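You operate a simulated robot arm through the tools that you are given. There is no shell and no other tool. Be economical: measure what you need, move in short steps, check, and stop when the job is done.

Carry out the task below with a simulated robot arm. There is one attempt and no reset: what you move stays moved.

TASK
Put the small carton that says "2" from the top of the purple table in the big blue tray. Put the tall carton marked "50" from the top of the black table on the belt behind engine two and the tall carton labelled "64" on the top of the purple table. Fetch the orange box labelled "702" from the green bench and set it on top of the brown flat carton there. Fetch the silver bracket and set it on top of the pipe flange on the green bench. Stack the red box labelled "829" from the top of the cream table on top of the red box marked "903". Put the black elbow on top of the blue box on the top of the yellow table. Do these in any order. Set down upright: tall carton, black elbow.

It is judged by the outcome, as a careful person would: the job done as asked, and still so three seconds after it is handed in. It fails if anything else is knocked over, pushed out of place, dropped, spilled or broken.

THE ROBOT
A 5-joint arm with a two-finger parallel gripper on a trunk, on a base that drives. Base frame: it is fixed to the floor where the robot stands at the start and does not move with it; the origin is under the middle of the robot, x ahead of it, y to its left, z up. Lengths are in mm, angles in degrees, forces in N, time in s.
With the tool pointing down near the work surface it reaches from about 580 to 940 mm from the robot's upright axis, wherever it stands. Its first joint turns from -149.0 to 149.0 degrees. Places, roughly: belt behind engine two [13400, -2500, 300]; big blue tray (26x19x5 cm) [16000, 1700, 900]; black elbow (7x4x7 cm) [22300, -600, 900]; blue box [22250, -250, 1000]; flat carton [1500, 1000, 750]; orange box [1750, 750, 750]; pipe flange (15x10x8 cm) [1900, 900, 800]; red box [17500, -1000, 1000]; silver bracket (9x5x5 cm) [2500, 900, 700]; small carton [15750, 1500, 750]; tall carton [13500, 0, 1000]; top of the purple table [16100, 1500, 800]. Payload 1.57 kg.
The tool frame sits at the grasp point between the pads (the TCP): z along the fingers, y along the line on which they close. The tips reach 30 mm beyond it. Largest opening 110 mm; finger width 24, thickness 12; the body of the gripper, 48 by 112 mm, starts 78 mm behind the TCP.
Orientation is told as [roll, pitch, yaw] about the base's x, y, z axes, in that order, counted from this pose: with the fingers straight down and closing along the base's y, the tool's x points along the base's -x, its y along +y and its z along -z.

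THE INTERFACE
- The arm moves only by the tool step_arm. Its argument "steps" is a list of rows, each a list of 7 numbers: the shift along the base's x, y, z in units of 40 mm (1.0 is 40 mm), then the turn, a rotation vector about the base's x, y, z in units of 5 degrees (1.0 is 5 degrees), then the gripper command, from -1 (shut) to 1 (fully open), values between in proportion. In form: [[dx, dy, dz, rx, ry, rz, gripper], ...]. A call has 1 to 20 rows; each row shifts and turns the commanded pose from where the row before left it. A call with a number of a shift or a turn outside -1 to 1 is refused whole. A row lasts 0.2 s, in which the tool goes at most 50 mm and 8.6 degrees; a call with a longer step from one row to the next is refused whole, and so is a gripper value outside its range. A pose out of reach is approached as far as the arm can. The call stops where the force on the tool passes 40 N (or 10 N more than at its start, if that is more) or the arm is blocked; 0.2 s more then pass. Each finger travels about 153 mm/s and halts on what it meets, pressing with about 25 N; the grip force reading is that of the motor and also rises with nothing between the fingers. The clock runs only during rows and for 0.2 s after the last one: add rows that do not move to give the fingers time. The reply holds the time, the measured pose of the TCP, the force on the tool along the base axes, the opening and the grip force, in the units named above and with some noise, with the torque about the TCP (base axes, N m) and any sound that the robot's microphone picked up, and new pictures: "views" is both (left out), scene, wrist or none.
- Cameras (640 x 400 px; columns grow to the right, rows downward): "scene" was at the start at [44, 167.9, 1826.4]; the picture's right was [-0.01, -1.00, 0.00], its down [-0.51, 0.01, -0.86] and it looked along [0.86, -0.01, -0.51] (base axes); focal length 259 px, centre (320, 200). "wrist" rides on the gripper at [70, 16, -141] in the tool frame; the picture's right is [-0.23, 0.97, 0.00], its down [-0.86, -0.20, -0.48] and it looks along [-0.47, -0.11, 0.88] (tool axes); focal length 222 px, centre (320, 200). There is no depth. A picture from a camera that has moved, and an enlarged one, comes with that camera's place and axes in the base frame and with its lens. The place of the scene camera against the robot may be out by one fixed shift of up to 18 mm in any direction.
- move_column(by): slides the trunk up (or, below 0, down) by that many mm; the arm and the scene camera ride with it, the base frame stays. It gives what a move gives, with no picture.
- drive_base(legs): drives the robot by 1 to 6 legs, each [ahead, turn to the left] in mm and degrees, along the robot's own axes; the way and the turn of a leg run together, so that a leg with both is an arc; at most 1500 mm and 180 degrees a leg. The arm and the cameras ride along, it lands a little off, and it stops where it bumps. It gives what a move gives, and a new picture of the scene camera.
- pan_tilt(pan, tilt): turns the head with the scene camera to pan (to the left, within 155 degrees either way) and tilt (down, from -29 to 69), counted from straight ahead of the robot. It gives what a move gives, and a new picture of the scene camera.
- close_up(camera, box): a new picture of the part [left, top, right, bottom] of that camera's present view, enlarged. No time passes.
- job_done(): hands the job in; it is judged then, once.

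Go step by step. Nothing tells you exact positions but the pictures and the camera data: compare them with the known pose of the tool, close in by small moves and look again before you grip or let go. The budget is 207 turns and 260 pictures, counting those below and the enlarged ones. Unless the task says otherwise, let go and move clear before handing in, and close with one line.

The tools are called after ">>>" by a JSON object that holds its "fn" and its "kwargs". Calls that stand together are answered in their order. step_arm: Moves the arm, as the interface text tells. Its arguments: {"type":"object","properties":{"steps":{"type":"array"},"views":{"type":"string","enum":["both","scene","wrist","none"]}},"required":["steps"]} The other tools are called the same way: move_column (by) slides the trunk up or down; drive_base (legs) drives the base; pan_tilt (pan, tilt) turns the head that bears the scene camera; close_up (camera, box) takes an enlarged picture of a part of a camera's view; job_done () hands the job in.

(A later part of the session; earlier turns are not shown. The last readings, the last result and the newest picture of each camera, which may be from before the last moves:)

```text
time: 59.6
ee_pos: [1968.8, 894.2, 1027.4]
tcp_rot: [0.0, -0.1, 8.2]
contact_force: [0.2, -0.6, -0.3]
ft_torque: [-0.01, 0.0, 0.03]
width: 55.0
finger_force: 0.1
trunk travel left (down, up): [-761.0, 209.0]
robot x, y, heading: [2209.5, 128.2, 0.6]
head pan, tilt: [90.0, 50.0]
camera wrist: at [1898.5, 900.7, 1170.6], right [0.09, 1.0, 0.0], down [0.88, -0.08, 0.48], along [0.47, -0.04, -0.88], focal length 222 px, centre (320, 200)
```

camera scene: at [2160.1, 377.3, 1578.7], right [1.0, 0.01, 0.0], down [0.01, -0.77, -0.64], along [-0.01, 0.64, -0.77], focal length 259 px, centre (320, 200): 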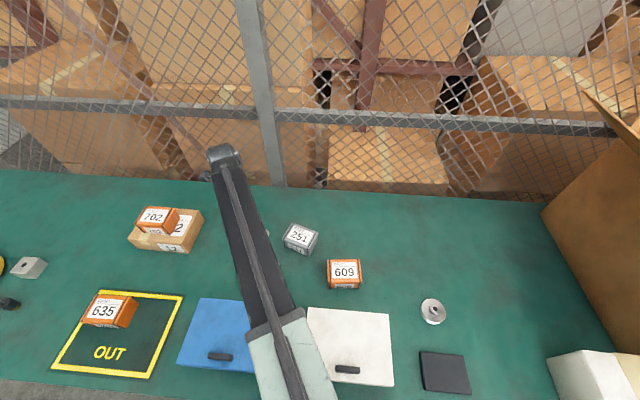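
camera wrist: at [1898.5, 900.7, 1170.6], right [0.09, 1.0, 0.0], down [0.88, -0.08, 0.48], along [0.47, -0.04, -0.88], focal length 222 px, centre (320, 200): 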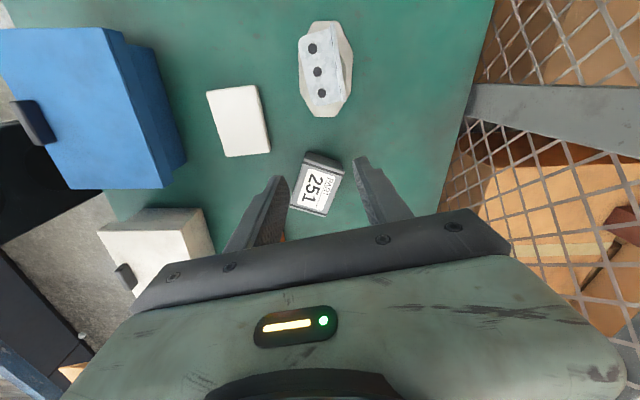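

Bracket is set. Next I'll back away from the big box, bring the arm to the front and travel down the aisle.

>>> {"fn": "move_column", "kwargs": {"by": 120}}

>>> {"fn": "drive_base", "kwargs": {"legs": [[-450, 0]]}}

>>> {"fn": "step_arm", "kwargs": {"steps": [[1, -0.12, 0, 0, 0, 0, 0], [1, -0.12, 0, 0, 0, 0, 0], [1, -0.12, 0, 0, 0, 0, 0], [1, -0.12, 0, 0, 0, 0, 0], [1, -0.12, 0, 0, 0, 0, 0], [1, -0.12, 0, 0, 0, 0, 0], [1, -0.12, 0, 0, 0, 0, 0], [1, -0.12, 0, 0, 0, 0, 0], [1, -0.12, 0, 0, 0, 0, 0], [1, -0.12, 0, 0, 0, 0, 0], [1, -0.12, 0, 0, 0, 0, 0], [1, -0.12, 0, 0, 0, 0, 0], [1, -0.12, 0, 0, 0, 0, 0], [1, -0.12, 0, 0, 0, 0, 0], [1, -0.12, 0, 0, 0, 0, 0], [1, -0.3, 0, 0, 0, 0, 0], [0.5, -1, 0, 0, 0, 0, 0], [0.5, -1, 0, 0, 0, 0, 0], [0.5, -1, 0, 0, 0, 0, 0], [0.5, -1, 0, 0, 0, 0, 0]], "views": "none"}}

>>> {"fn": "step_arm", "kwargs": {"steps": [[0.5, -1, 0, 0, 0, 0, 0], [0.5, -1, 0, 0, 0, 0, 0], [0.5, -1, 0, 0, 0, 0, 0], [0.5, -1, 0, 0, 0, 0, 0], [0.4, -1, 0, 0, 0, 0, 0], [0.4, -1, 0, 0, 0, 0, 0], [0.2, -1, 0, 0, 0, 0, 0], [0.2, -1, 0, 0, 0, 0, 0], [0, -1, 0, 0, 0, 0, 0], [0, -1, 0, 0, 0, 0, 0], [0, -1, 0, 0, 0, 0, 0], [0, -1, 0, 0, 0, 0, 0], [0, -1, 0, 0, 0, 0, 0]], "views": "none"}}

>>> {"fn": "pan_tilt", "kwargs": {"pan": 0, "tilt": 25}}

```text
time: 61.1
ee_pos: [1969.1, 895.2, 1149.1]
tcp_rot: [0.0, 0.1, 8.1]
contact_force: [0.8, 0.1, -0.1]
ft_torque: [0.0, 0.03, -0.02]
width: 55.1
finger_force: 0.1
trunk travel left (down, up): [-881.0, 89.0]
robot x, y, heading: [2208.7, 131.9, 0.8]
head pan, tilt: [90.0, 50.0]
```

```text
time: 63.8
ee_pos: [1518.9, 886.2, 1147.7]
tcp_rot: [0.0, 0.1, 8.6]
contact_force: [-0.1, -0.1, 0.0]
ft_torque: [-0.04, 0.01, 0.0]
width: 54.8
finger_force: 0.0
trunk travel left (down, up): [-881.0, 89.0]
robot x, y, heading: [1763.9, 124.9, 0.7]
head pan, tilt: [90.0, 50.0]
camera scene: at [1714.5, 372.0, 1866.7], right [1.0, 0.02, 0.0], down [0.01, -0.77, -0.64], along [-0.01, 0.64, -0.77], focal length 259 px, centre (320, 200)
```

scene: 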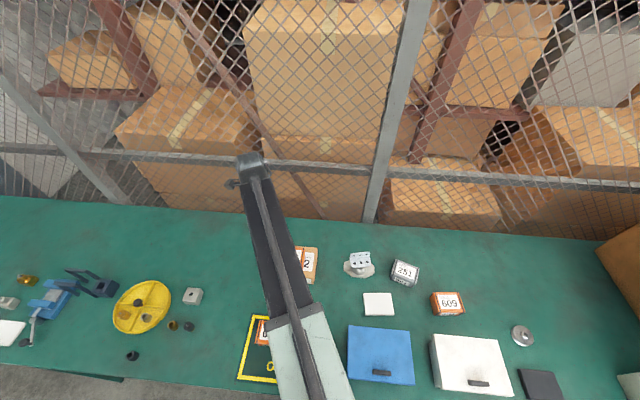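

```text
time: 68.0
ee_pos: [2237.9, 642.7, 1148.7]
tcp_rot: [0.1, 0.1, 8.6]
contact_force: [1.3, 0.4, -0.2]
ft_torque: [-0.04, 0.01, -0.02]
width: 54.9
finger_force: 0.1
trunk travel left (down, up): [-881.0, 89.0]
robot x, y, heading: [1764.2, 129.1, 0.8]
head pan, tilt: [90.0, 50.0]
```

```text
time: 70.8
ee_pos: [2367.3, 122.1, 1148.3]
tcp_rot: [0.0, 0.0, 8.5]
contact_force: [-0.6, -0.4, 0.8]
ft_torque: [0.0, 0.01, 0.01]
width: 55.1
finger_force: 0.1
trunk travel left (down, up): [-881.0, 89.0]
robot x, y, heading: [1765.2, 126.7, 0.9]
head pan, tilt: [90.0, 50.0]
```

```text
time: 72.4
ee_pos: [2367.2, 122.3, 1148.9]
tcp_rot: [-0.1, 0.1, 8.6]
contact_force: [0.0, -0.4, -0.3]
ft_torque: [0.01, 0.0, -0.01]
width: 55.1
finger_force: 0.0
trunk travel left (down, up): [-881.0, 89.0]
robot x, y, heading: [1762.9, 127.2, 1.2]
head pan, tilt: [0.0, 25.0]
camera scene: at [1808.9, 296.6, 1904.2], right [0.02, -1.0, 0.0], down [-0.42, -0.01, -0.91], along [0.91, 0.02, -0.42], focal length 259 px, centre (320, 200)
```

scene: 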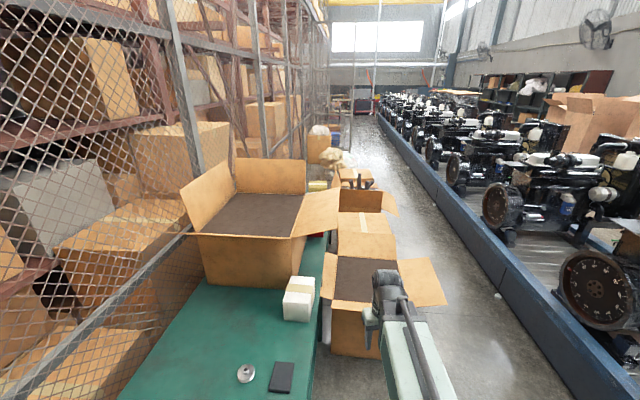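

The aisle runs between the floor boxes (flap to about y=−510) and the rail (about −1250). I'll shift to about y=−880 and look again.

>>> {"fn": "drive_base", "kwargs": {"legs": [[0, -46], [1380, 0], [0, 45]]}}

```text
time: 74.5
ee_pos: [2246.3, -221.9, 1147.3]
tcp_rot: [0.0, 0.3, -26.1]
contact_force: [0.3, 0.1, 0.9]
ft_torque: [-0.01, 0.05, -0.01]
width: 55.1
finger_force: 0.0
trunk travel left (down, up): [-881.0, 89.0]
robot x, y, heading: [1743.9, 107.5, -24.1]
head pan, tilt: [0.0, 25.0]
stopped in leg 1: the robot was blocked; the commanded pose is now the measured one
camera scene: at [1855.3, 243.3, 1904.1], right [-0.41, -0.91, 0.0], down [-0.39, 0.17, -0.91], along [0.83, -0.37, -0.42], focal length 259 px, centre (320, 200)
```

scene: 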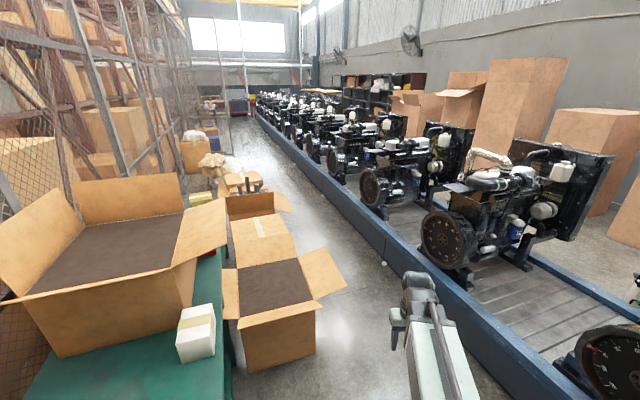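

The rear corner likely touched the bench while turning. I'll pull ahead along the present heading first, then turn.

>>> {"fn": "drive_base", "kwargs": {"legs": [[480, 0], [0, -26], [970, 0], [0, 50]]}}

```text
time: 85.6
ee_pos: [3407.4, -928.1, 1148.2]
tcp_rot: [0.1, 0.2, -1.7]
contact_force: [0.3, 0.5, -0.2]
ft_torque: [0.07, -0.01, -0.03]
width: 54.9
finger_force: 0.0
trunk travel left (down, up): [-881.0, 89.0]
robot x, y, heading: [2814.2, -838.5, 0.0]
head pan, tilt: [0.0, 25.0]
camera scene: at [2861.2, -669.9, 1904.2], right [0.0, -1.0, 0.0], down [-0.42, 0.0, -0.91], along [0.91, 0.0, -0.42], focal length 259 px, centre (320, 200)
```

scene: 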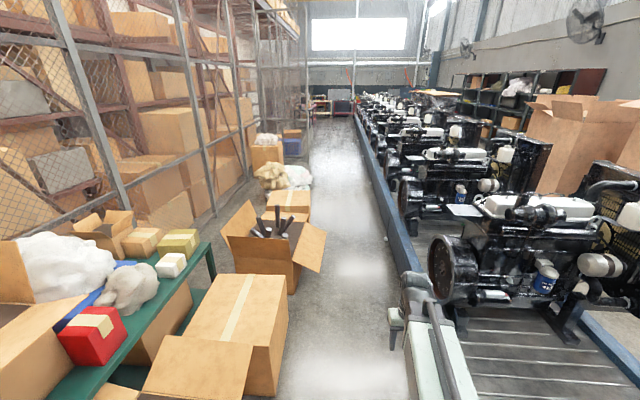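

The gap between the open box's flap (y≈−730) and the rail (y≈−1190) ahead is narrow, so I need the robot's width. I'll look down at the base and its surroundings.

>>> {"fn": "pan_tilt", "kwargs": {"pan": 0, "tilt": 69}}

>>> {"fn": "pan_tilt", "kwargs": {"pan": 0, "tilt": 5}}

```text
time: 86.7
ee_pos: [3405.4, -929.5, 1148.0]
tcp_rot: [0.0, 0.1, -1.8]
contact_force: [0.5, -0.1, 0.4]
ft_torque: [-0.01, -0.02, 0.02]
width: 55.0
finger_force: 0.1
trunk travel left (down, up): [-881.0, 89.0]
robot x, y, heading: [2811.6, -837.8, -0.1]
head pan, tilt: [0.0, 68.8]
camera scene: at [2823.2, -669.0, 1844.8], right [0.0, -1.0, 0.0], down [-0.93, 0.0, -0.36], along [0.36, 0.0, -0.93], focal length 259 px, centre (320, 200)
```

scene: 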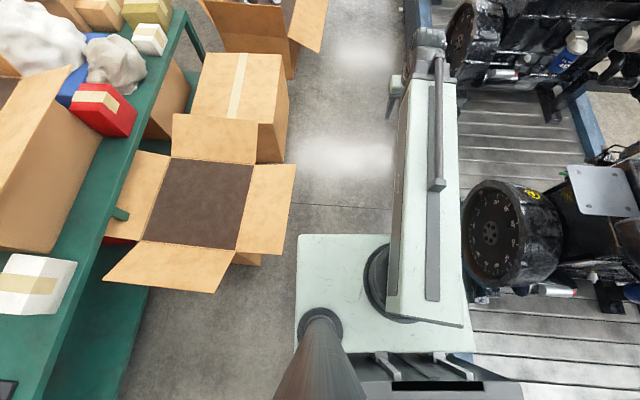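

```text
time: 88.0
ee_pos: [3406.5, -928.9, 1149.4]
tcp_rot: [0.0, 0.1, -1.8]
contact_force: [0.4, 0.1, 0.0]
ft_torque: [0.05, -0.01, 0.0]
width: 55.3
finger_force: 0.1
trunk travel left (down, up): [-881.0, 89.0]
robot x, y, heading: [2808.6, -838.1, -0.3]
head pan, tilt: [0.0, 5.0]
camera scene: at [2859.1, -669.0, 1936.6], right [0.0, -1.0, 0.0], down [-0.09, 0.0, -1.0], along [1.0, 0.0, -0.09], focal length 259 px, centre (320, 200)
```

scene: 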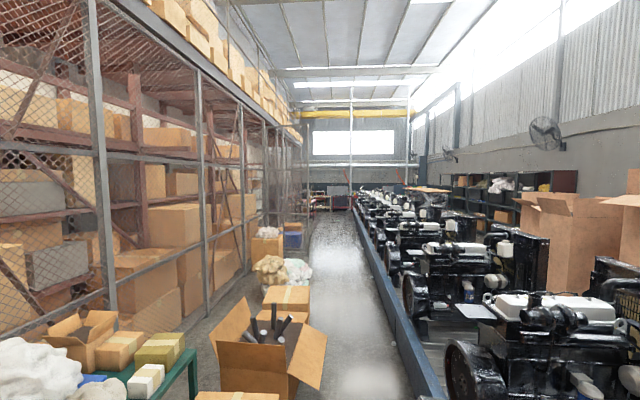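

The conveyor rail runs at about −5.6° (y ≈ −1000 − 0.1x), so the gap at x=5000 is about 770 mm wide. I'll drive through its middle.

>>> {"fn": "drive_base", "kwargs": {"legs": [[0, -7.5], [1150, 0], [1150, 0], [0, 1.5], [1200, 0], [1200, 0]]}}

```text
time: 111.4
ee_pos: [8003.7, -1488.6, 1148.5]
tcp_rot: [0.1, 0.1, -8.3]
contact_force: [0.4, 0.8, -0.5]
ft_torque: [0.02, 0.01, 0.02]
width: 55.1
finger_force: 0.1
trunk travel left (down, up): [-881.0, 89.0]
robot x, y, heading: [7424.6, -1332.2, -6.3]
head pan, tilt: [0.0, 5.0]
camera scene: at [7489.5, -1168.0, 1936.6], right [-0.11, -0.99, 0.0], down [-0.09, 0.01, -1.0], along [0.99, -0.11, -0.09], focal length 259 px, centre (320, 200)
```

scene: 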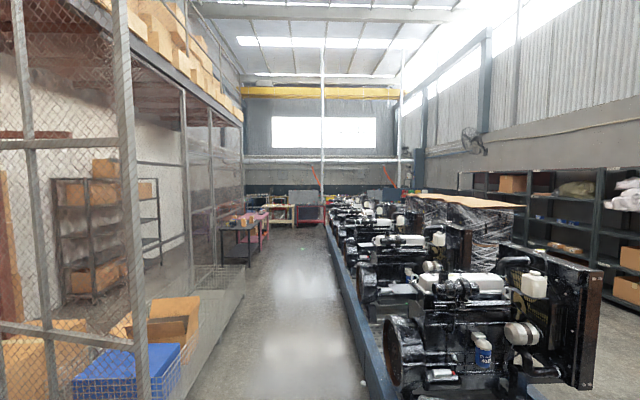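

I'll head for the black table, stopping short near (12500, −830).

>>> {"fn": "drive_base", "kwargs": {"legs": [[0, 12], [1300, 0], [1300, 0], [1300, 0], [1200, 0]]}}

>>> {"fn": "pan_tilt", "kwargs": {"pan": 15, "tilt": 22}}

```text
time: 136.6
ee_pos: [13064.7, -690.7, 1147.2]
tcp_rot: [-0.1, 0.2, 5.9]
contact_force: [-0.3, 0.0, 0.6]
ft_torque: [0.02, 0.0, 0.0]
width: 55.1
finger_force: 0.1
trunk travel left (down, up): [-881.0, 89.0]
robot x, y, heading: [12460.8, -680.4, 8.3]
head pan, tilt: [0.0, 5.0]
camera scene: at [12486.4, -508.4, 1936.6], right [0.14, -0.99, 0.0], down [-0.09, -0.01, -1.0], along [0.99, 0.14, -0.09], focal length 259 px, centre (320, 200)
```

scene: 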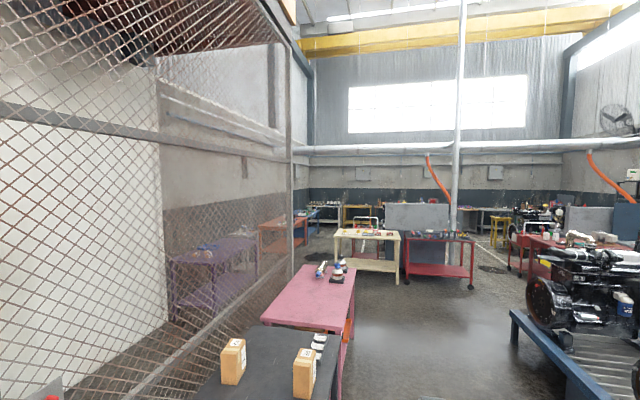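

```text
time: 137.4
ee_pos: [13064.0, -690.2, 1148.2]
tcp_rot: [0.0, 0.1, 5.9]
contact_force: [-0.6, -0.1, 0.4]
ft_torque: [-0.01, 0.0, 0.02]
width: 55.4
finger_force: 0.1
trunk travel left (down, up): [-881.0, 89.0]
robot x, y, heading: [12463.9, -682.3, 8.0]
head pan, tilt: [15.0, 22.0]
camera scene: at [12480.6, -485.0, 1909.1], right [0.39, -0.92, 0.0], down [-0.34, -0.15, -0.93], along [0.85, 0.36, -0.37], focal length 259 px, centre (320, 200)
```

scene: 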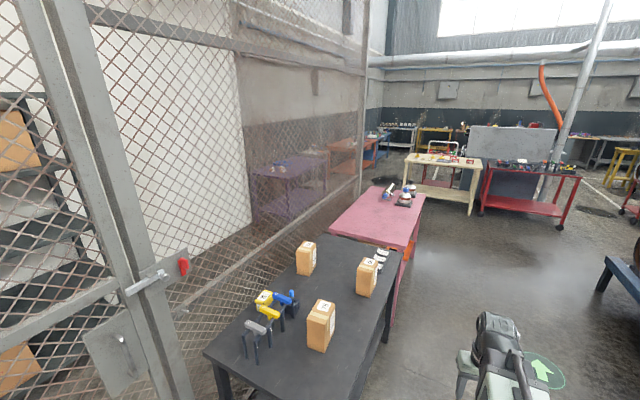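

Three tall cartons are on the black table. I'll zoom for labels.

>>> {"fn": "close_up", "kwargs": {"camera": "scene", "box": [230, 220, 410, 370]}}

```text
2.67 times, centred on (320, 295) of scene
camera zoom: at [12480.6, -485.0, 1909.1], right [0.39, -0.92, 0.0], down [-0.34, -0.15, -0.93], along [0.85, 0.36, -0.37], focal length 690 px, centre (320, -53)
```

zoom: 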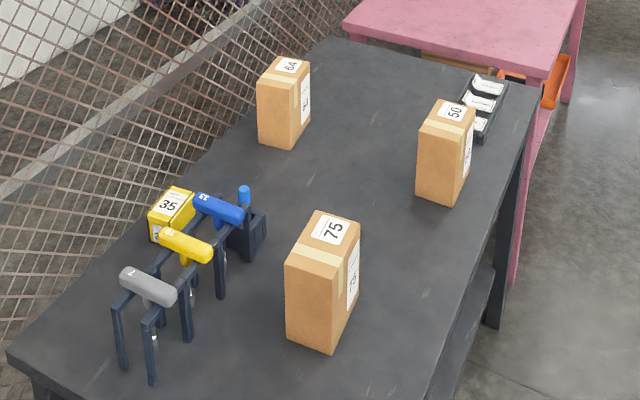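

Carton 50 is near (13750, −255), 64 near (13790, 150), and the table edge is at y≈−380. I'll drive to about (13250, −760) to take the 50.

>>> {"fn": "drive_base", "kwargs": {"legs": [[0, -14], [790, 0]]}}

>>> {"fn": "pan_tilt", "kwargs": {"pan": 50, "tilt": 45}}

```text
time: 142.5
ee_pos: [13832.9, -921.8, 1147.3]
tcp_rot: [0.1, 0.2, -8.3]
contact_force: [1.3, -0.8, 0.2]
ft_torque: [-0.01, 0.01, 0.01]
width: 55.0
finger_force: 0.1
trunk travel left (down, up): [-881.0, 89.0]
robot x, y, heading: [13254.3, -765.9, -5.8]
head pan, tilt: [15.0, 22.0]
camera scene: at [13317.1, -579.4, 1909.0], right [0.16, -0.99, 0.0], down [-0.37, -0.06, -0.93], along [0.92, 0.15, -0.37], focal length 259 px, centre (320, 200)
```

scene: 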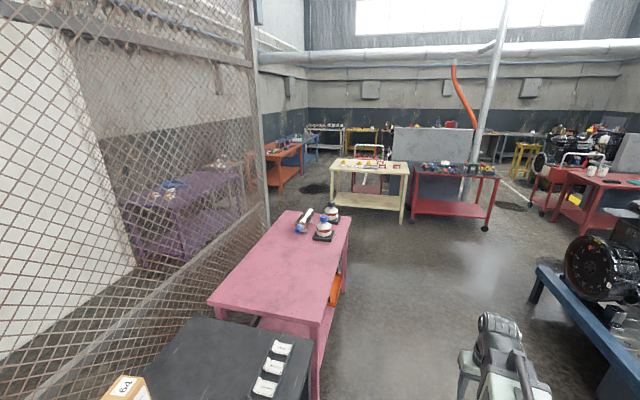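

```text
time: 143.5
ee_pos: [13832.5, -920.9, 1147.3]
tcp_rot: [0.0, 0.1, -8.2]
contact_force: [-0.5, 0.0, 0.2]
ft_torque: [-0.04, -0.01, -0.02]
width: 55.1
finger_force: 0.1
trunk travel left (down, up): [-881.0, 89.0]
robot x, y, heading: [13254.1, -766.0, -6.0]
head pan, tilt: [50.0, 45.0]
camera scene: at [13283.3, -537.4, 1873.7], right [0.7, -0.72, 0.0], down [-0.51, -0.49, -0.71], along [0.51, 0.49, -0.71], focal length 259 px, centre (320, 200)
```

scene: 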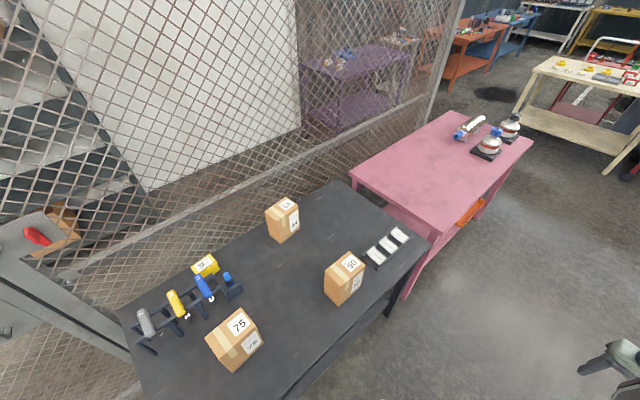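

Triangulated: carton 50 top centre ≈ (13750, −251, ~995); 64 ≈ (13770, 138, ~1015). I'll swing the arm over the 50.

>>> {"fn": "step_arm", "kwargs": {"steps": [[0.22, 0.91, 0, 0, 0, 0, 1], [0.22, 0.91, 0, 0, 0, 0, 1], [0.22, 0.91, 0, 0, 0, 0, 1], [0.22, 0.91, 0, 0, 0, 0, 1], [0.22, 0.91, 0, 0, 0, 0, 1], [0.22, 0.91, 0, 0, 0, 0, 1], [0.22, 0.91, 0, 0, 0, 0, 1], [-0.33, 0.94, 0, 0, 0, 0, 1], [-0.33, 0.94, 0, 0, 0, 0, 1], [-0.33, 0.94, 0, 0, 0, 0, 1], [-0.33, 0.94, 0, 0, 0, 0, 1], [-0.33, 0.94, 0, 0, 0, 0, 1], [-0.33, 0.94, 0, 0, 0, 0, 1], [-0.33, 0.94, 0, 0, 0, 0, 1], [-0.33, 0.94, 0, 0, 0, 0, 1], [-0.33, 0.94, 0, 0, 0, 0, 1], [-0.33, 0.94, 0, 0, 0, 0, 1], [-0.33, 0.94, 0, 0, 0, 0, 1]], "views": "wrist"}}

```text
time: 147.3
ee_pos: [13748.1, -253.9, 1148.9]
tcp_rot: [0.0, 0.1, -8.4]
contact_force: [-0.8, -0.2, 0.2]
ft_torque: [0.0, 0.02, 0.0]
width: 110.0
finger_force: 0.0
trunk travel left (down, up): [-881.0, 89.0]
robot x, y, heading: [13254.8, -765.7, -5.8]
head pan, tilt: [50.0, 45.0]
camera wrist: at [13683.2, -227.2, 1290.4], right [0.37, 0.93, 0.0], down [0.82, -0.32, 0.48], along [0.44, -0.17, -0.88], focal length 222 px, centre (320, 200)
```

wrist: 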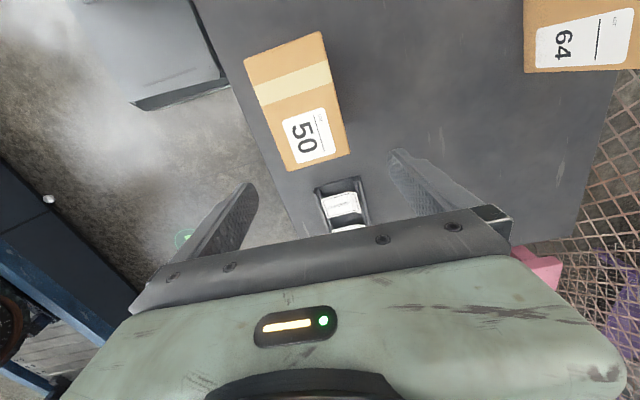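

The carton 50 top spans about 135×88 mm, centred near (13704, −258), yaw −3.5°. I'll centre over it and lower a bit to check.

>>> {"fn": "step_arm", "kwargs": {"steps": [[-0.55, -0.05, 0, 0, 0, 1, 1], [-0.55, -0.05, 0, 0, 0, 0, 1]], "views": "none"}}

>>> {"fn": "move_column", "kwargs": {"by": -85}}

>>> {"fn": "step_arm", "kwargs": {"steps": [[0, 0, 0, 0, 0, 0, 1]], "views": "wrist"}}

```text
time: 147.9
ee_pos: [13703.7, -257.3, 1147.9]
tcp_rot: [0.0, 0.2, -3.2]
contact_force: [0.2, -0.3, 0.5]
ft_torque: [0.01, 0.01, 0.0]
width: 110.0
finger_force: 0.1
trunk travel left (down, up): [-881.0, 89.0]
robot x, y, heading: [13256.3, -765.0, -6.0]
head pan, tilt: [50.0, 45.0]
```

```text
time: 149.1
ee_pos: [13706.7, -257.0, 1062.9]
tcp_rot: [0.0, 0.1, -3.3]
contact_force: [-0.2, 0.7, -0.3]
ft_torque: [-0.01, 0.0, -0.01]
width: 109.9
finger_force: 0.0
trunk travel left (down, up): [-796.0, 174.0]
robot x, y, heading: [13254.9, -765.6, -5.9]
head pan, tilt: [50.0, 45.0]
```

```text
time: 149.5
ee_pos: [13705.6, -257.8, 1063.0]
tcp_rot: [0.0, 0.0, -3.3]
contact_force: [-0.8, 0.0, -0.6]
ft_torque: [0.03, -0.01, 0.01]
width: 109.9
finger_force: 0.1
trunk travel left (down, up): [-796.0, 174.0]
robot x, y, heading: [13254.6, -768.1, -5.8]
head pan, tilt: [50.0, 45.0]
camera wrist: at [13638.0, -237.5, 1205.5], right [0.28, 0.96, 0.0], down [0.84, -0.25, 0.48], along [0.46, -0.13, -0.88], focal length 222 px, centre (320, 200)
```

wrist: 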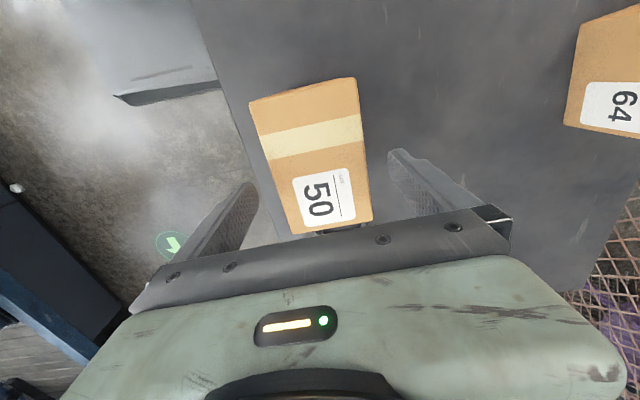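

Consistent: carton top ≈ 1025, size ≈ 80×125, centred under the TCP. I'll lower 85 mm and grip.

>>> {"fn": "move_column", "kwargs": {"by": -85}}

>>> {"fn": "step_arm", "kwargs": {"steps": [[0, 0, 0, 0, 0, 0, 0.6], [0, 0, 0, 0, 0, 0, 0.2], [0, 0, 0, 0, 0, 0, -0.5], [0, 0, 0, 0, 0, 0, -1], [0, 0, 0, 0, 0, 0, -1]], "views": "wrist"}}

```text
time: 150.7
ee_pos: [13705.1, -257.2, 978.7]
tcp_rot: [0.0, 0.1, -3.3]
contact_force: [-0.3, -0.1, -0.5]
ft_torque: [0.05, -0.01, -0.02]
width: 109.8
finger_force: 0.0
trunk travel left (down, up): [-711.0, 259.0]
robot x, y, heading: [13251.6, -766.4, -6.0]
head pan, tilt: [50.0, 45.0]
```

```text
time: 151.9
ee_pos: [13704.8, -257.8, 979.2]
tcp_rot: [0.1, 0.1, -3.3]
contact_force: [0.0, -3.9, 1.2]
ft_torque: [-0.88, -0.09, -0.1]
width: 85.4
finger_force: 25.3
trunk travel left (down, up): [-711.0, 259.0]
robot x, y, heading: [13254.9, -766.2, -6.0]
head pan, tilt: [50.0, 45.0]
camera wrist: at [13638.0, -237.9, 1120.6], right [0.28, 0.96, 0.0], down [0.84, -0.25, 0.48], along [0.46, -0.13, -0.88], focal length 222 px, centre (320, 200)
```

wrist: 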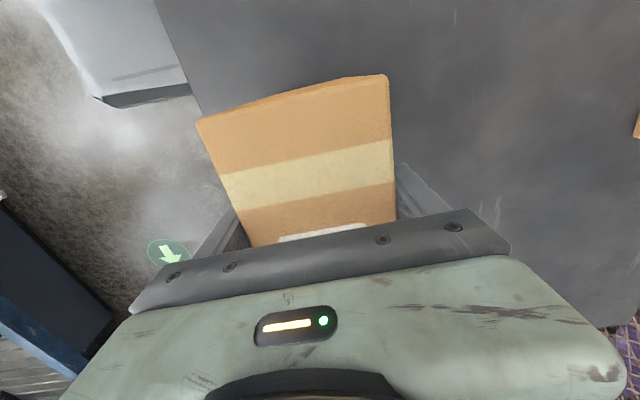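

Gripped at 85 mm. I'll lift.

>>> {"fn": "move_column", "kwargs": {"by": 60}}

>>> {"fn": "move_column", "kwargs": {"by": 140}}

>>> {"fn": "pan_tilt", "kwargs": {"pan": -60, "tilt": 35}}

```text
time: 152.9
ee_pos: [13706.4, -258.1, 1037.7]
tcp_rot: [-0.1, 0.2, -3.2]
contact_force: [0.0, 0.1, -11.0]
ft_torque: [-0.02, 0.02, 0.03]
width: 85.5
finger_force: 25.5
trunk travel left (down, up): [-771.0, 199.0]
robot x, y, heading: [13256.4, -766.8, -5.7]
head pan, tilt: [50.0, 45.0]
```

```text
time: 154.6
ee_pos: [13706.1, -256.0, 1177.7]
tcp_rot: [0.0, 0.2, -3.4]
contact_force: [-0.4, 0.1, -10.2]
ft_torque: [0.02, -0.01, 0.01]
width: 85.3
finger_force: 25.1
trunk travel left (down, up): [-911.0, 59.0]
robot x, y, heading: [13251.7, -764.8, -5.9]
head pan, tilt: [50.0, 45.0]
```

```text
time: 156.5
ee_pos: [13704.5, -256.6, 1176.3]
tcp_rot: [-0.1, 0.2, -3.3]
contact_force: [-0.3, -1.2, -10.2]
ft_torque: [0.0, 0.01, 0.0]
width: 85.0
finger_force: 25.3
trunk travel left (down, up): [-911.0, 59.0]
robot x, y, heading: [13252.5, -766.2, -5.6]
head pan, tilt: [-60.0, 35.0]
camera scene: at [13261.8, -673.4, 1918.4], right [-0.91, -0.41, 0.0], down [-0.24, 0.52, -0.82], along [0.34, -0.75, -0.57], focal length 259 px, centre (320, 200)
```

scene: 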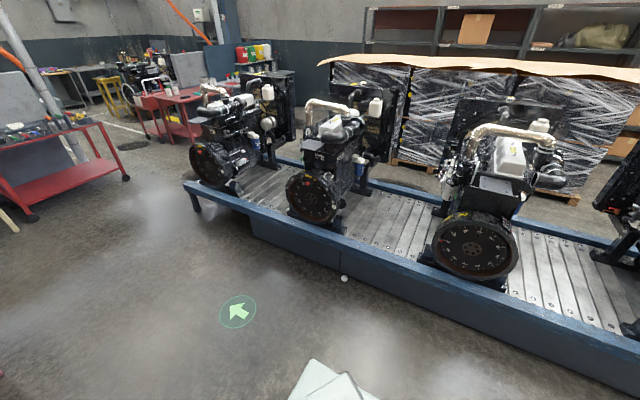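

The gap behind engine two is on the belt near (13350, −2470). I'll swing the arm to the front with the carton held high, then drive over facing the belt.

>>> {"fn": "step_arm", "kwargs": {"steps": [[0.5, -0.9, 0, 0, 0, 0, -1], [0.5, -0.9, 0, 0, 0, 0, -1], [0.5, -0.9, 0, 0, 0, 0, -1], [0.5, -0.9, 0, 0, 0, 0, -1], [0.5, -0.9, 0, 0, 0, 0, -1], [0.5, -0.9, 0, 0, 0, 0, -1], [0.5, -0.9, 0, 0, 0, 0, -1], [0.5, -0.9, 0, 0, 0, 0, -1], [0.5, -0.9, 0, 0, 0, 0, -1], [0.3, -0.95, 0, 0, 0, 0, -1], [0.1, -1, 0, 0, 0, 0, -1], [0, -1, 0, 0, 0, 0, -1], [0, -1, 0, 0, 0, 0, -1], [0, -1, 0, 0, 0, 0, -1], [0, -1, 0, 0, 0, 0, -1]], "views": "none"}}

>>> {"fn": "drive_base", "kwargs": {"legs": [[300, -6], [350, -25], [0, -81], [950, 0], [0, 28]]}}

>>> {"fn": "pan_tilt", "kwargs": {"pan": 0, "tilt": 45}}

```text
time: 159.7
ee_pos: [13900.2, -820.4, 1177.6]
tcp_rot: [0.1, 0.1, -3.3]
contact_force: [-0.4, -1.7, -10.5]
ft_torque: [0.0, -0.02, -0.01]
width: 85.0
finger_force: 25.2
trunk travel left (down, up): [-911.0, 59.0]
robot x, y, heading: [13253.3, -765.0, -5.9]
head pan, tilt: [-60.0, 35.0]
```

```text
time: 170.5
ee_pos: [13188.0, -2171.5, 1177.3]
tcp_rot: [0.1, 0.9, -117.6]
contact_force: [0.4, 2.5, -9.6]
ft_torque: [-0.01, 0.13, -0.07]
width: 86.7
finger_force: 25.2
trunk travel left (down, up): [-911.0, 59.0]
robot x, y, heading: [13526.7, -1620.9, -122.2]
head pan, tilt: [-60.0, 35.0]
stopped in leg 4: the force on the tool passed its limit at 84 N (the readings are from after the stop); the commanded pose is now the measured one
camera scene: at [13602.9, -1671.9, 1918.4], right [0.03, 1.0, 0.0], down [0.57, -0.02, -0.82], along [-0.82, 0.03, -0.57], focal length 259 px, centre (320, 200)
```

scene: 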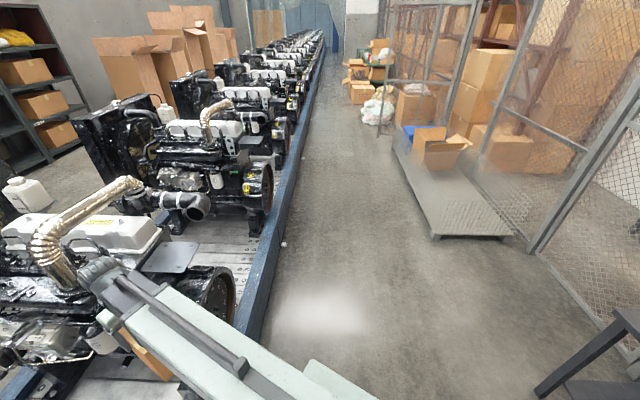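

```text
time: 171.8
ee_pos: [13189.4, -2173.9, 1177.6]
tcp_rot: [0.0, 0.8, -117.6]
contact_force: [0.8, 3.0, -10.9]
ft_torque: [0.04, -0.04, -0.1]
width: 86.8
finger_force: 25.7
trunk travel left (down, up): [-911.0, 59.0]
robot x, y, heading: [13520.6, -1626.1, -122.0]
head pan, tilt: [0.0, 45.0]
camera scene: at [13648.4, -1744.0, 1903.6], right [-0.85, 0.53, 0.0], down [0.37, 0.6, -0.71], along [-0.37, -0.6, -0.71], focal length 259 px, centre (320, 200)
```

scene: 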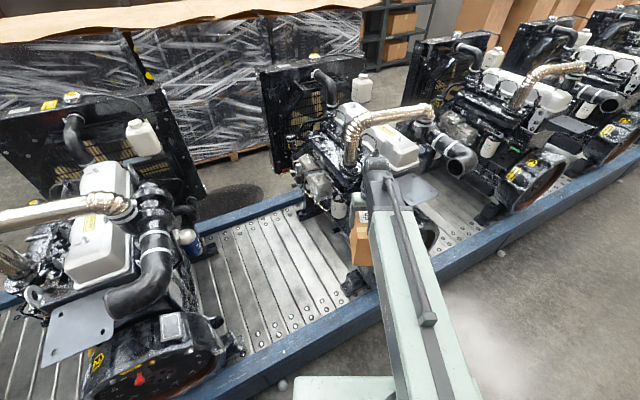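

The carton or gripper touched engine three's pipe. I'll back off, turn to face the gap squarely and approach there.

>>> {"fn": "drive_base", "kwargs": {"legs": [[-170, 0], [0, 28]]}}

>>> {"fn": "step_arm", "kwargs": {"steps": [[0, 0, 0, 0, 0, 0, -1], [0, 0, 0, 0, 0, 0, -1]], "views": "wrist"}}

```text
time: 174.7
ee_pos: [13575.1, -2122.7, 1178.0]
tcp_rot: [0.2, 0.7, -89.6]
contact_force: [-0.5, 0.5, -10.2]
ft_torque: [-0.36, -0.01, -0.01]
width: 85.0
finger_force: 25.0
trunk travel left (down, up): [-911.0, 59.0]
robot x, y, heading: [13600.5, -1477.9, -94.3]
head pan, tilt: [0.0, 45.0]
camera scene: at [13766.2, -1528.1, 1903.7], right [-1.0, 0.08, 0.0], down [0.05, 0.71, -0.71], along [-0.05, -0.7, -0.71], focal length 259 px, centre (320, 200)
```

scene: 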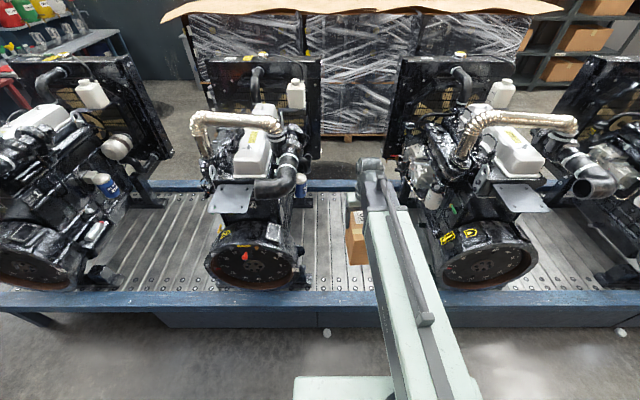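

```text
time: 175.3
ee_pos: [13575.2, -2123.6, 1177.4]
tcp_rot: [0.1, 0.9, -89.7]
contact_force: [0.8, 1.1, -10.4]
ft_torque: [-0.36, 0.0, 0.01]
width: 85.0
finger_force: 25.2
trunk travel left (down, up): [-911.0, 59.0]
robot x, y, heading: [13602.6, -1475.1, -94.5]
head pan, tilt: [0.0, 45.0]
camera wrist: at [13591.8, -2056.0, 1320.8], right [0.98, -0.22, 0.0], down [-0.2, -0.86, 0.47], along [-0.1, -0.45, -0.89], focal length 222 px, centre (320, 200)
```

wrist: 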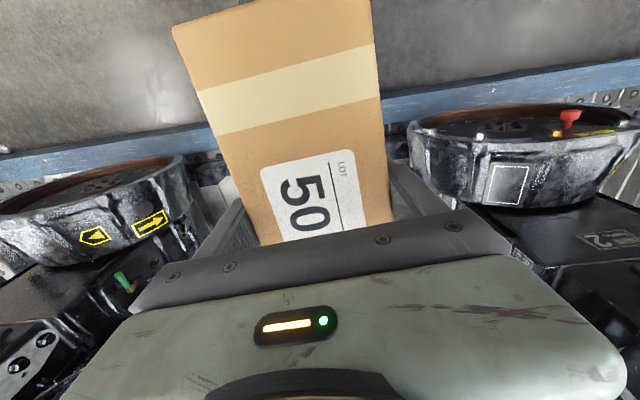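

The carton slid about 35 mm toward the robot in the grip. I'll check its tilt in the scene view.

>>> {"fn": "close_up", "kwargs": {"camera": "scene", "box": [260, 150, 480, 300]}}

```text
2.67 times, centred on (370, 225) of scene
camera zoom: at [13767.3, -1529.1, 1903.5], right [-1.0, 0.08, 0.0], down [0.05, 0.71, -0.71], along [-0.05, -0.7, -0.71], focal length 690 px, centre (187, 133)
```

zoom: 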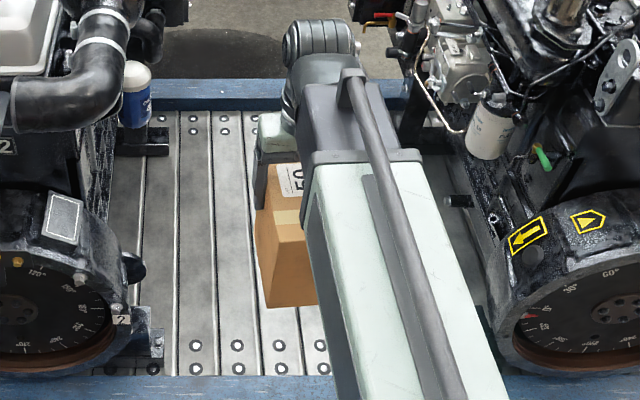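

It just slid about 33 mm and is level. I'll drive ahead and extend over the gap centre, around (13450, −2470).

>>> {"fn": "drive_base", "kwargs": {"legs": [[310, 0]]}}

>>> {"fn": "step_arm", "kwargs": {"steps": [[-0.83, -0.6, 0, 0, 0, 0, -1], [-0.83, -0.6, 0, 0, 0, 0, -1], [-0.83, -0.6, 0, 0, 0, 0, -1], [0, 0, 0, 0, 0, 0, -1]], "views": "both"}}

```text
time: 177.4
ee_pos: [13549.2, -2438.8, 1178.3]
tcp_rot: [0.1, 0.9, -89.8]
contact_force: [-1.0, -0.2, -10.7]
ft_torque: [-0.33, -0.02, 0.03]
width: 85.2
finger_force: 25.6
trunk travel left (down, up): [-911.0, 59.0]
robot x, y, heading: [13576.7, -1793.1, -94.8]
head pan, tilt: [0.0, 45.0]
camera scene: at [13742.5, -1844.4, 1903.5], right [-1.0, 0.08, 0.0], down [0.06, 0.71, -0.71], along [-0.06, -0.7, -0.71], focal length 259 px, centre (320, 200)
```

scene: 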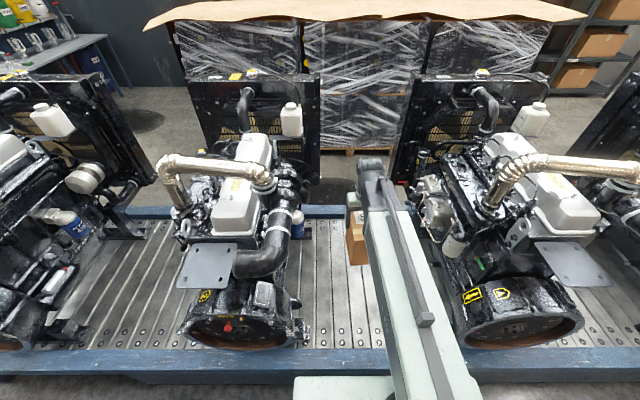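

```text
time: 178.4
ee_pos: [13449.6, -2509.2, 1177.9]
tcp_rot: [0.1, 0.8, -89.9]
contact_force: [-0.9, 1.1, -9.9]
ft_torque: [-0.33, -0.02, -0.01]
width: 84.8
finger_force: 24.5
trunk travel left (down, up): [-911.0, 59.0]
robot x, y, heading: [13575.9, -1790.3, -94.6]
head pan, tilt: [0.0, 45.0]
camera scene: at [13742.4, -1843.1, 1903.6], right [-1.0, 0.08, 0.0], down [0.06, 0.71, -0.71], along [-0.06, -0.7, -0.71], focal length 259 px, centre (320, 200)
camera wrist: at [13466.0, -2441.3, 1320.9], right [0.97, -0.22, 0.0], down [-0.2, -0.86, 0.47], along [-0.11, -0.45, -0.89], focal length 222 px, centre (320, 200)
```

scene: 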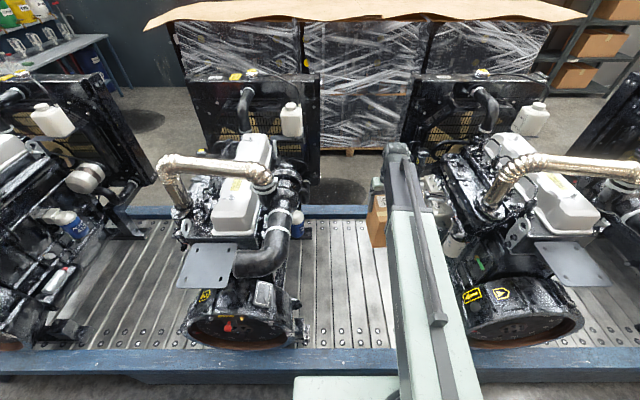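
wrist: 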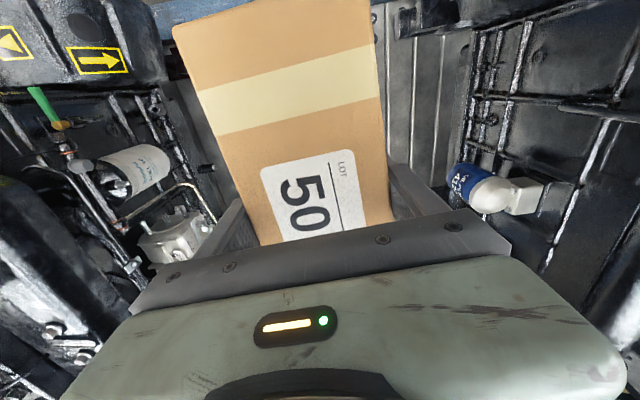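

The carton sits mid-gap with about 250 mm each side. I'll lower the trunk in stages.

>>> {"fn": "move_column", "kwargs": {"by": -400}}

>>> {"fn": "step_arm", "kwargs": {"steps": [[0, 0, 0, 0, 0, 0, -1]], "views": "both"}}

```text
time: 182.2
ee_pos: [13450.3, -2508.5, 777.4]
tcp_rot: [0.1, 0.8, -89.9]
contact_force: [0.2, 0.2, -10.6]
ft_torque: [-0.32, 0.03, 0.03]
width: 84.7
finger_force: 25.0
trunk travel left (down, up): [-511.0, 459.0]
robot x, y, heading: [13575.4, -1791.3, -94.6]
head pan, tilt: [0.0, 45.0]
```

```text
time: 182.6
ee_pos: [13450.2, -2508.1, 777.6]
tcp_rot: [0.1, 0.7, -90.0]
contact_force: [0.1, 0.2, -10.8]
ft_torque: [-0.33, 0.0, 0.01]
width: 85.1
finger_force: 24.5
trunk travel left (down, up): [-511.0, 459.0]
robot x, y, heading: [13576.2, -1792.4, -94.4]
head pan, tilt: [0.0, 45.0]
camera scene: at [13742.5, -1843.2, 1503.6], right [-1.0, 0.08, 0.0], down [0.06, 0.71, -0.71], along [-0.06, -0.7, -0.71], focal length 259 px, centre (320, 200)
camera wrist: at [13466.3, -2441.2, 920.8], right [0.97, -0.22, 0.0], down [-0.2, -0.86, 0.47], along [-0.11, -0.45, -0.89], focal length 222 px, centre (320, 200)
```

scene: 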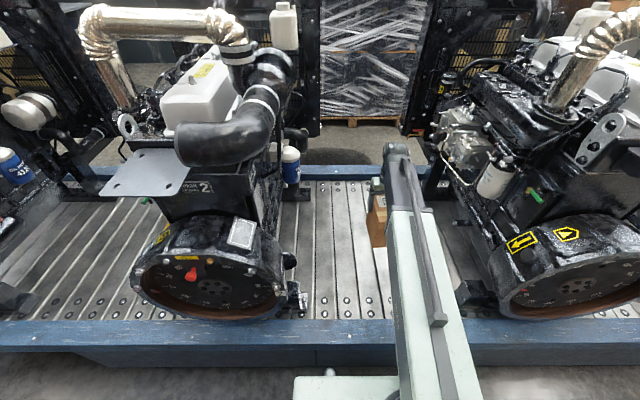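
wrist: 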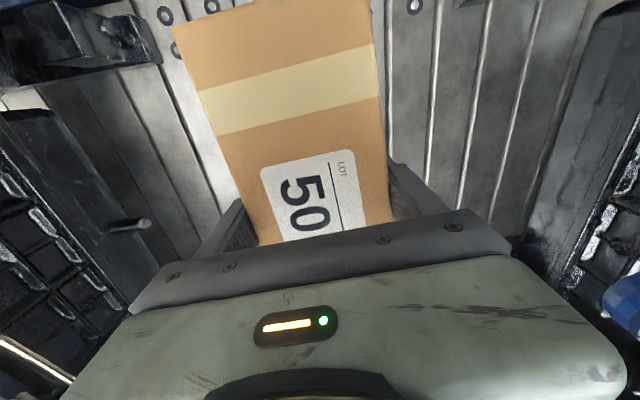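

Clear on both sides. I'll go down 200 more, then smaller steps.

>>> {"fn": "move_column", "kwargs": {"by": -200}}

>>> {"fn": "step_arm", "kwargs": {"steps": [[0, 0, 0, 0, 0, 0, -1]], "views": "scene"}}

>>> {"fn": "close_up", "kwargs": {"camera": "scene", "box": [310, 130, 510, 310]}}

```text
time: 184.8
ee_pos: [13450.2, -2508.1, 577.0]
tcp_rot: [0.1, 0.8, -89.8]
contact_force: [0.1, -0.9, -10.3]
ft_torque: [-0.39, 0.02, 0.02]
width: 84.6
finger_force: 25.2
trunk travel left (down, up): [-311.0, 659.0]
robot x, y, heading: [13576.7, -1794.1, -94.8]
head pan, tilt: [0.0, 45.0]
```

```text
time: 185.2
ee_pos: [13449.7, -2507.9, 578.0]
tcp_rot: [0.2, 0.7, -89.9]
contact_force: [0.0, -0.8, -10.5]
ft_torque: [-0.33, 0.02, 0.01]
width: 84.7
finger_force: 24.8
trunk travel left (down, up): [-311.0, 659.0]
robot x, y, heading: [13577.0, -1792.0, -94.6]
head pan, tilt: [0.0, 45.0]
camera scene: at [13742.5, -1843.0, 1303.6], right [-1.0, 0.08, 0.0], down [0.06, 0.71, -0.71], along [-0.06, -0.7, -0.71], focal length 259 px, centre (320, 200)
```

scene: 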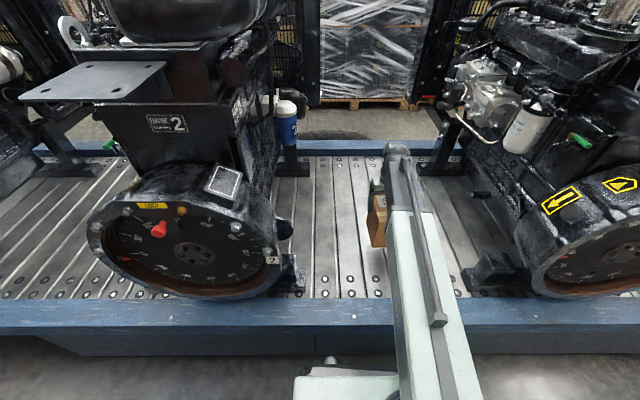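

```text
2.22 times, centred on (410, 220) of scene
camera zoom: at [13742.5, -1843.0, 1303.6], right [-1.0, 0.08, 0.0], down [0.06, 0.71, -0.71], along [-0.06, -0.7, -0.71], focal length 575 px, centre (120, 156)
```

zoom: 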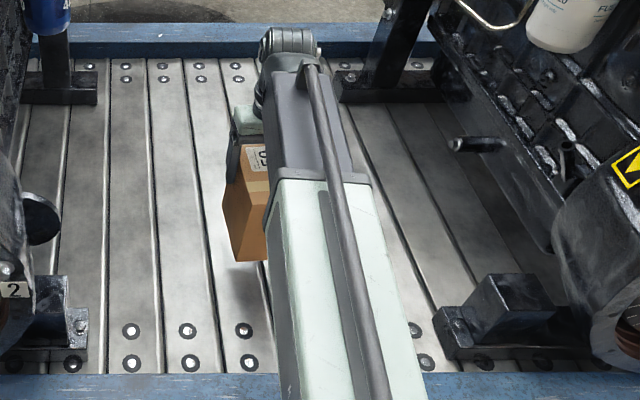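

I'll zoom closer on the carton to check that it is level.

>>> {"fn": "close_up", "kwargs": {"camera": "scene", "box": [345, 170, 415, 260]}}

```text
4.44 times, centred on (380, 215) of scene
camera zoom: at [13742.5, -1843.0, 1303.6], right [-1.0, 0.08, 0.0], down [0.06, 0.71, -0.71], along [-0.06, -0.7, -0.71], focal length 1150 px, centre (53, 133)
```

zoom: 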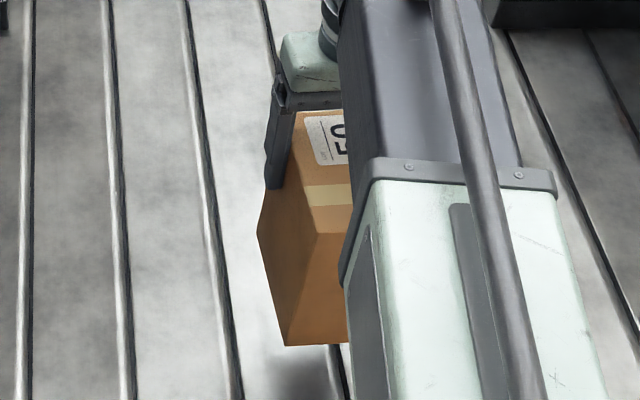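

The vertical edge points exactly at the nadir, so the carton is level. I'll continue down.

>>> {"fn": "move_column", "kwargs": {"by": -40}}

>>> {"fn": "move_column", "kwargs": {"by": -15}}

>>> {"fn": "step_arm", "kwargs": {"steps": [[0, 0, 0, 0, 0, 0, -1]], "views": "none"}}

>>> {"fn": "close_up", "kwargs": {"camera": "scene", "box": [330, 150, 430, 290]}}

```text
time: 186.0
ee_pos: [13449.9, -2508.8, 537.7]
tcp_rot: [0.1, 0.8, -89.9]
contact_force: [-0.5, 0.2, -10.2]
ft_torque: [-0.32, 0.03, 0.04]
width: 84.9
finger_force: 25.2
trunk travel left (down, up): [-271.0, 699.0]
robot x, y, heading: [13581.5, -1790.8, -94.8]
head pan, tilt: [0.0, 45.0]
```

```text
time: 186.6
ee_pos: [13449.8, -2510.0, 523.1]
tcp_rot: [0.1, 0.7, -89.9]
contact_force: [-0.4, 0.1, -9.7]
ft_torque: [-0.32, 0.02, 0.01]
width: 84.9
finger_force: 24.6
trunk travel left (down, up): [-256.0, 714.0]
robot x, y, heading: [13575.3, -1793.7, -94.5]
head pan, tilt: [0.0, 45.0]
```

```text
time: 187.0
ee_pos: [13448.8, -2509.0, 523.4]
tcp_rot: [0.0, 0.8, -89.9]
contact_force: [0.0, 0.2, -10.4]
ft_torque: [-0.38, 0.0, 0.0]
width: 84.5
finger_force: 24.9
trunk travel left (down, up): [-256.0, 714.0]
robot x, y, heading: [13580.1, -1792.3, -94.7]
head pan, tilt: [0.0, 45.0]
```

```text
2.86 times, centred on (380, 220) of scene
camera zoom: at [13742.5, -1843.0, 1248.6], right [-1.0, 0.08, 0.0], down [0.06, 0.71, -0.71], along [-0.06, -0.7, -0.71], focal length 740 px, centre (149, 143)
```

zoom: 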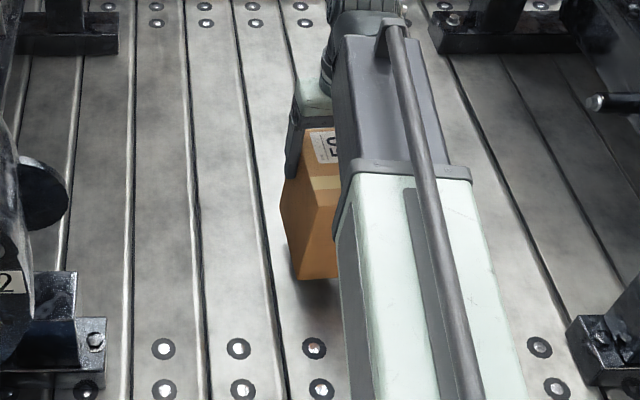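

A gap still shows in the shadow. I'll continue down in small steps.

>>> {"fn": "move_column", "kwargs": {"by": -35}}

>>> {"fn": "move_column", "kwargs": {"by": -12}}

>>> {"fn": "move_column", "kwargs": {"by": -12}}

>>> {"fn": "close_up", "kwargs": {"camera": "scene", "box": [330, 150, 430, 290]}}

```text
time: 187.8
ee_pos: [13448.7, -2508.2, 487.8]
tcp_rot: [0.1, 0.9, -89.9]
contact_force: [0.1, -0.9, -8.9]
ft_torque: [-0.32, 0.0, -0.01]
width: 85.0
finger_force: 25.0
trunk travel left (down, up): [-221.0, 749.0]
robot x, y, heading: [13574.6, -1791.7, -94.6]
head pan, tilt: [0.0, 45.0]
```

```text
time: 188.4
ee_pos: [13449.9, -2507.9, 476.7]
tcp_rot: [0.0, 0.7, -89.6]
contact_force: [0.1, -5.8, 12.8]
ft_torque: [-0.43, 0.76, 0.65]
width: 85.1
finger_force: 24.6
trunk travel left (down, up): [-209.0, 761.0]
robot x, y, heading: [13576.1, -1791.2, -95.0]
head pan, tilt: [0.0, 45.0]
```

```text
time: 189.0
ee_pos: [13449.6, -2506.7, 465.0]
tcp_rot: [0.1, 0.8, -89.9]
contact_force: [0.5, 4.7, 12.8]
ft_torque: [-0.32, 0.86, -0.06]
width: 84.9
finger_force: 24.7
trunk travel left (down, up): [-197.0, 773.0]
robot x, y, heading: [13575.9, -1788.3, -94.8]
head pan, tilt: [0.0, 45.0]
```

```text
2.86 times, centred on (380, 220) of scene
camera zoom: at [13742.9, -1840.9, 1189.3], right [-1.0, 0.08, 0.0], down [0.06, 0.7, -0.71], along [-0.06, -0.71, -0.71], focal length 740 px, centre (149, 143)
```

zoom: 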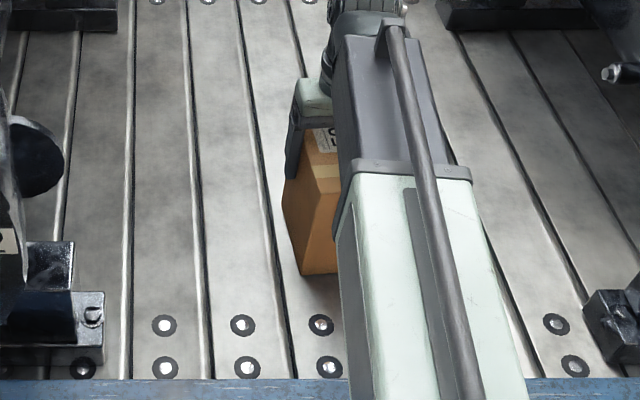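

It's in contact with the belt and taking load. I'll release.

>>> {"fn": "step_arm", "kwargs": {"steps": [[0, 0, 0, 0, 0, 0, 0.6], [0, 0, 0, 0, 0, 0, 0.8], [0, 0, 0, 0, 0, 0, 0.9], [0, 0, 0, 0, 0, 0, 0.9]], "views": "both"}}

```text
time: 190.0
ee_pos: [13450.2, -2507.8, 463.6]
tcp_rot: [0.1, 0.8, -89.9]
contact_force: [-0.5, 0.6, 0.1]
ft_torque: [-0.02, 0.02, 0.0]
width: 104.4
finger_force: 0.0
trunk travel left (down, up): [-197.0, 773.0]
robot x, y, heading: [13577.8, -1795.7, -94.8]
head pan, tilt: [0.0, 45.0]
camera scene: at [13742.6, -1842.2, 1189.6], right [-1.0, 0.08, 0.0], down [0.06, 0.7, -0.71], along [-0.06, -0.7, -0.71], focal length 259 px, centre (320, 200)
camera wrist: at [13466.4, -2440.6, 607.3], right [0.97, -0.22, 0.0], down [-0.2, -0.86, 0.47], along [-0.11, -0.45, -0.88], focal length 222 px, centre (320, 200)
```

scene: 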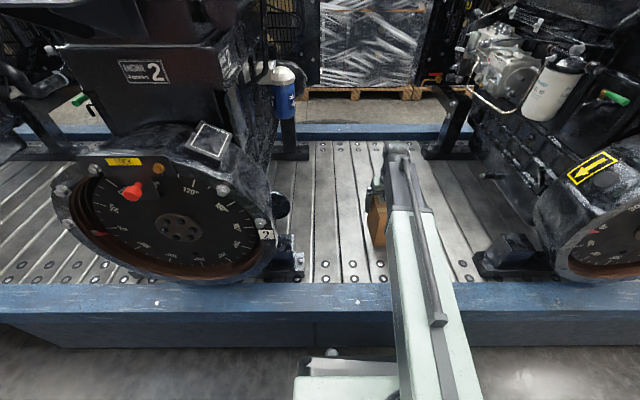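
wrist: 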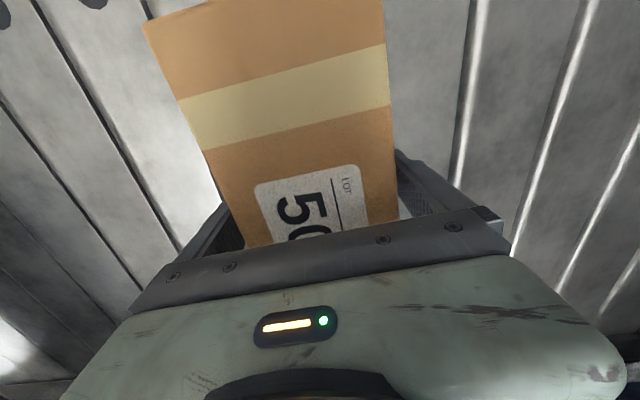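

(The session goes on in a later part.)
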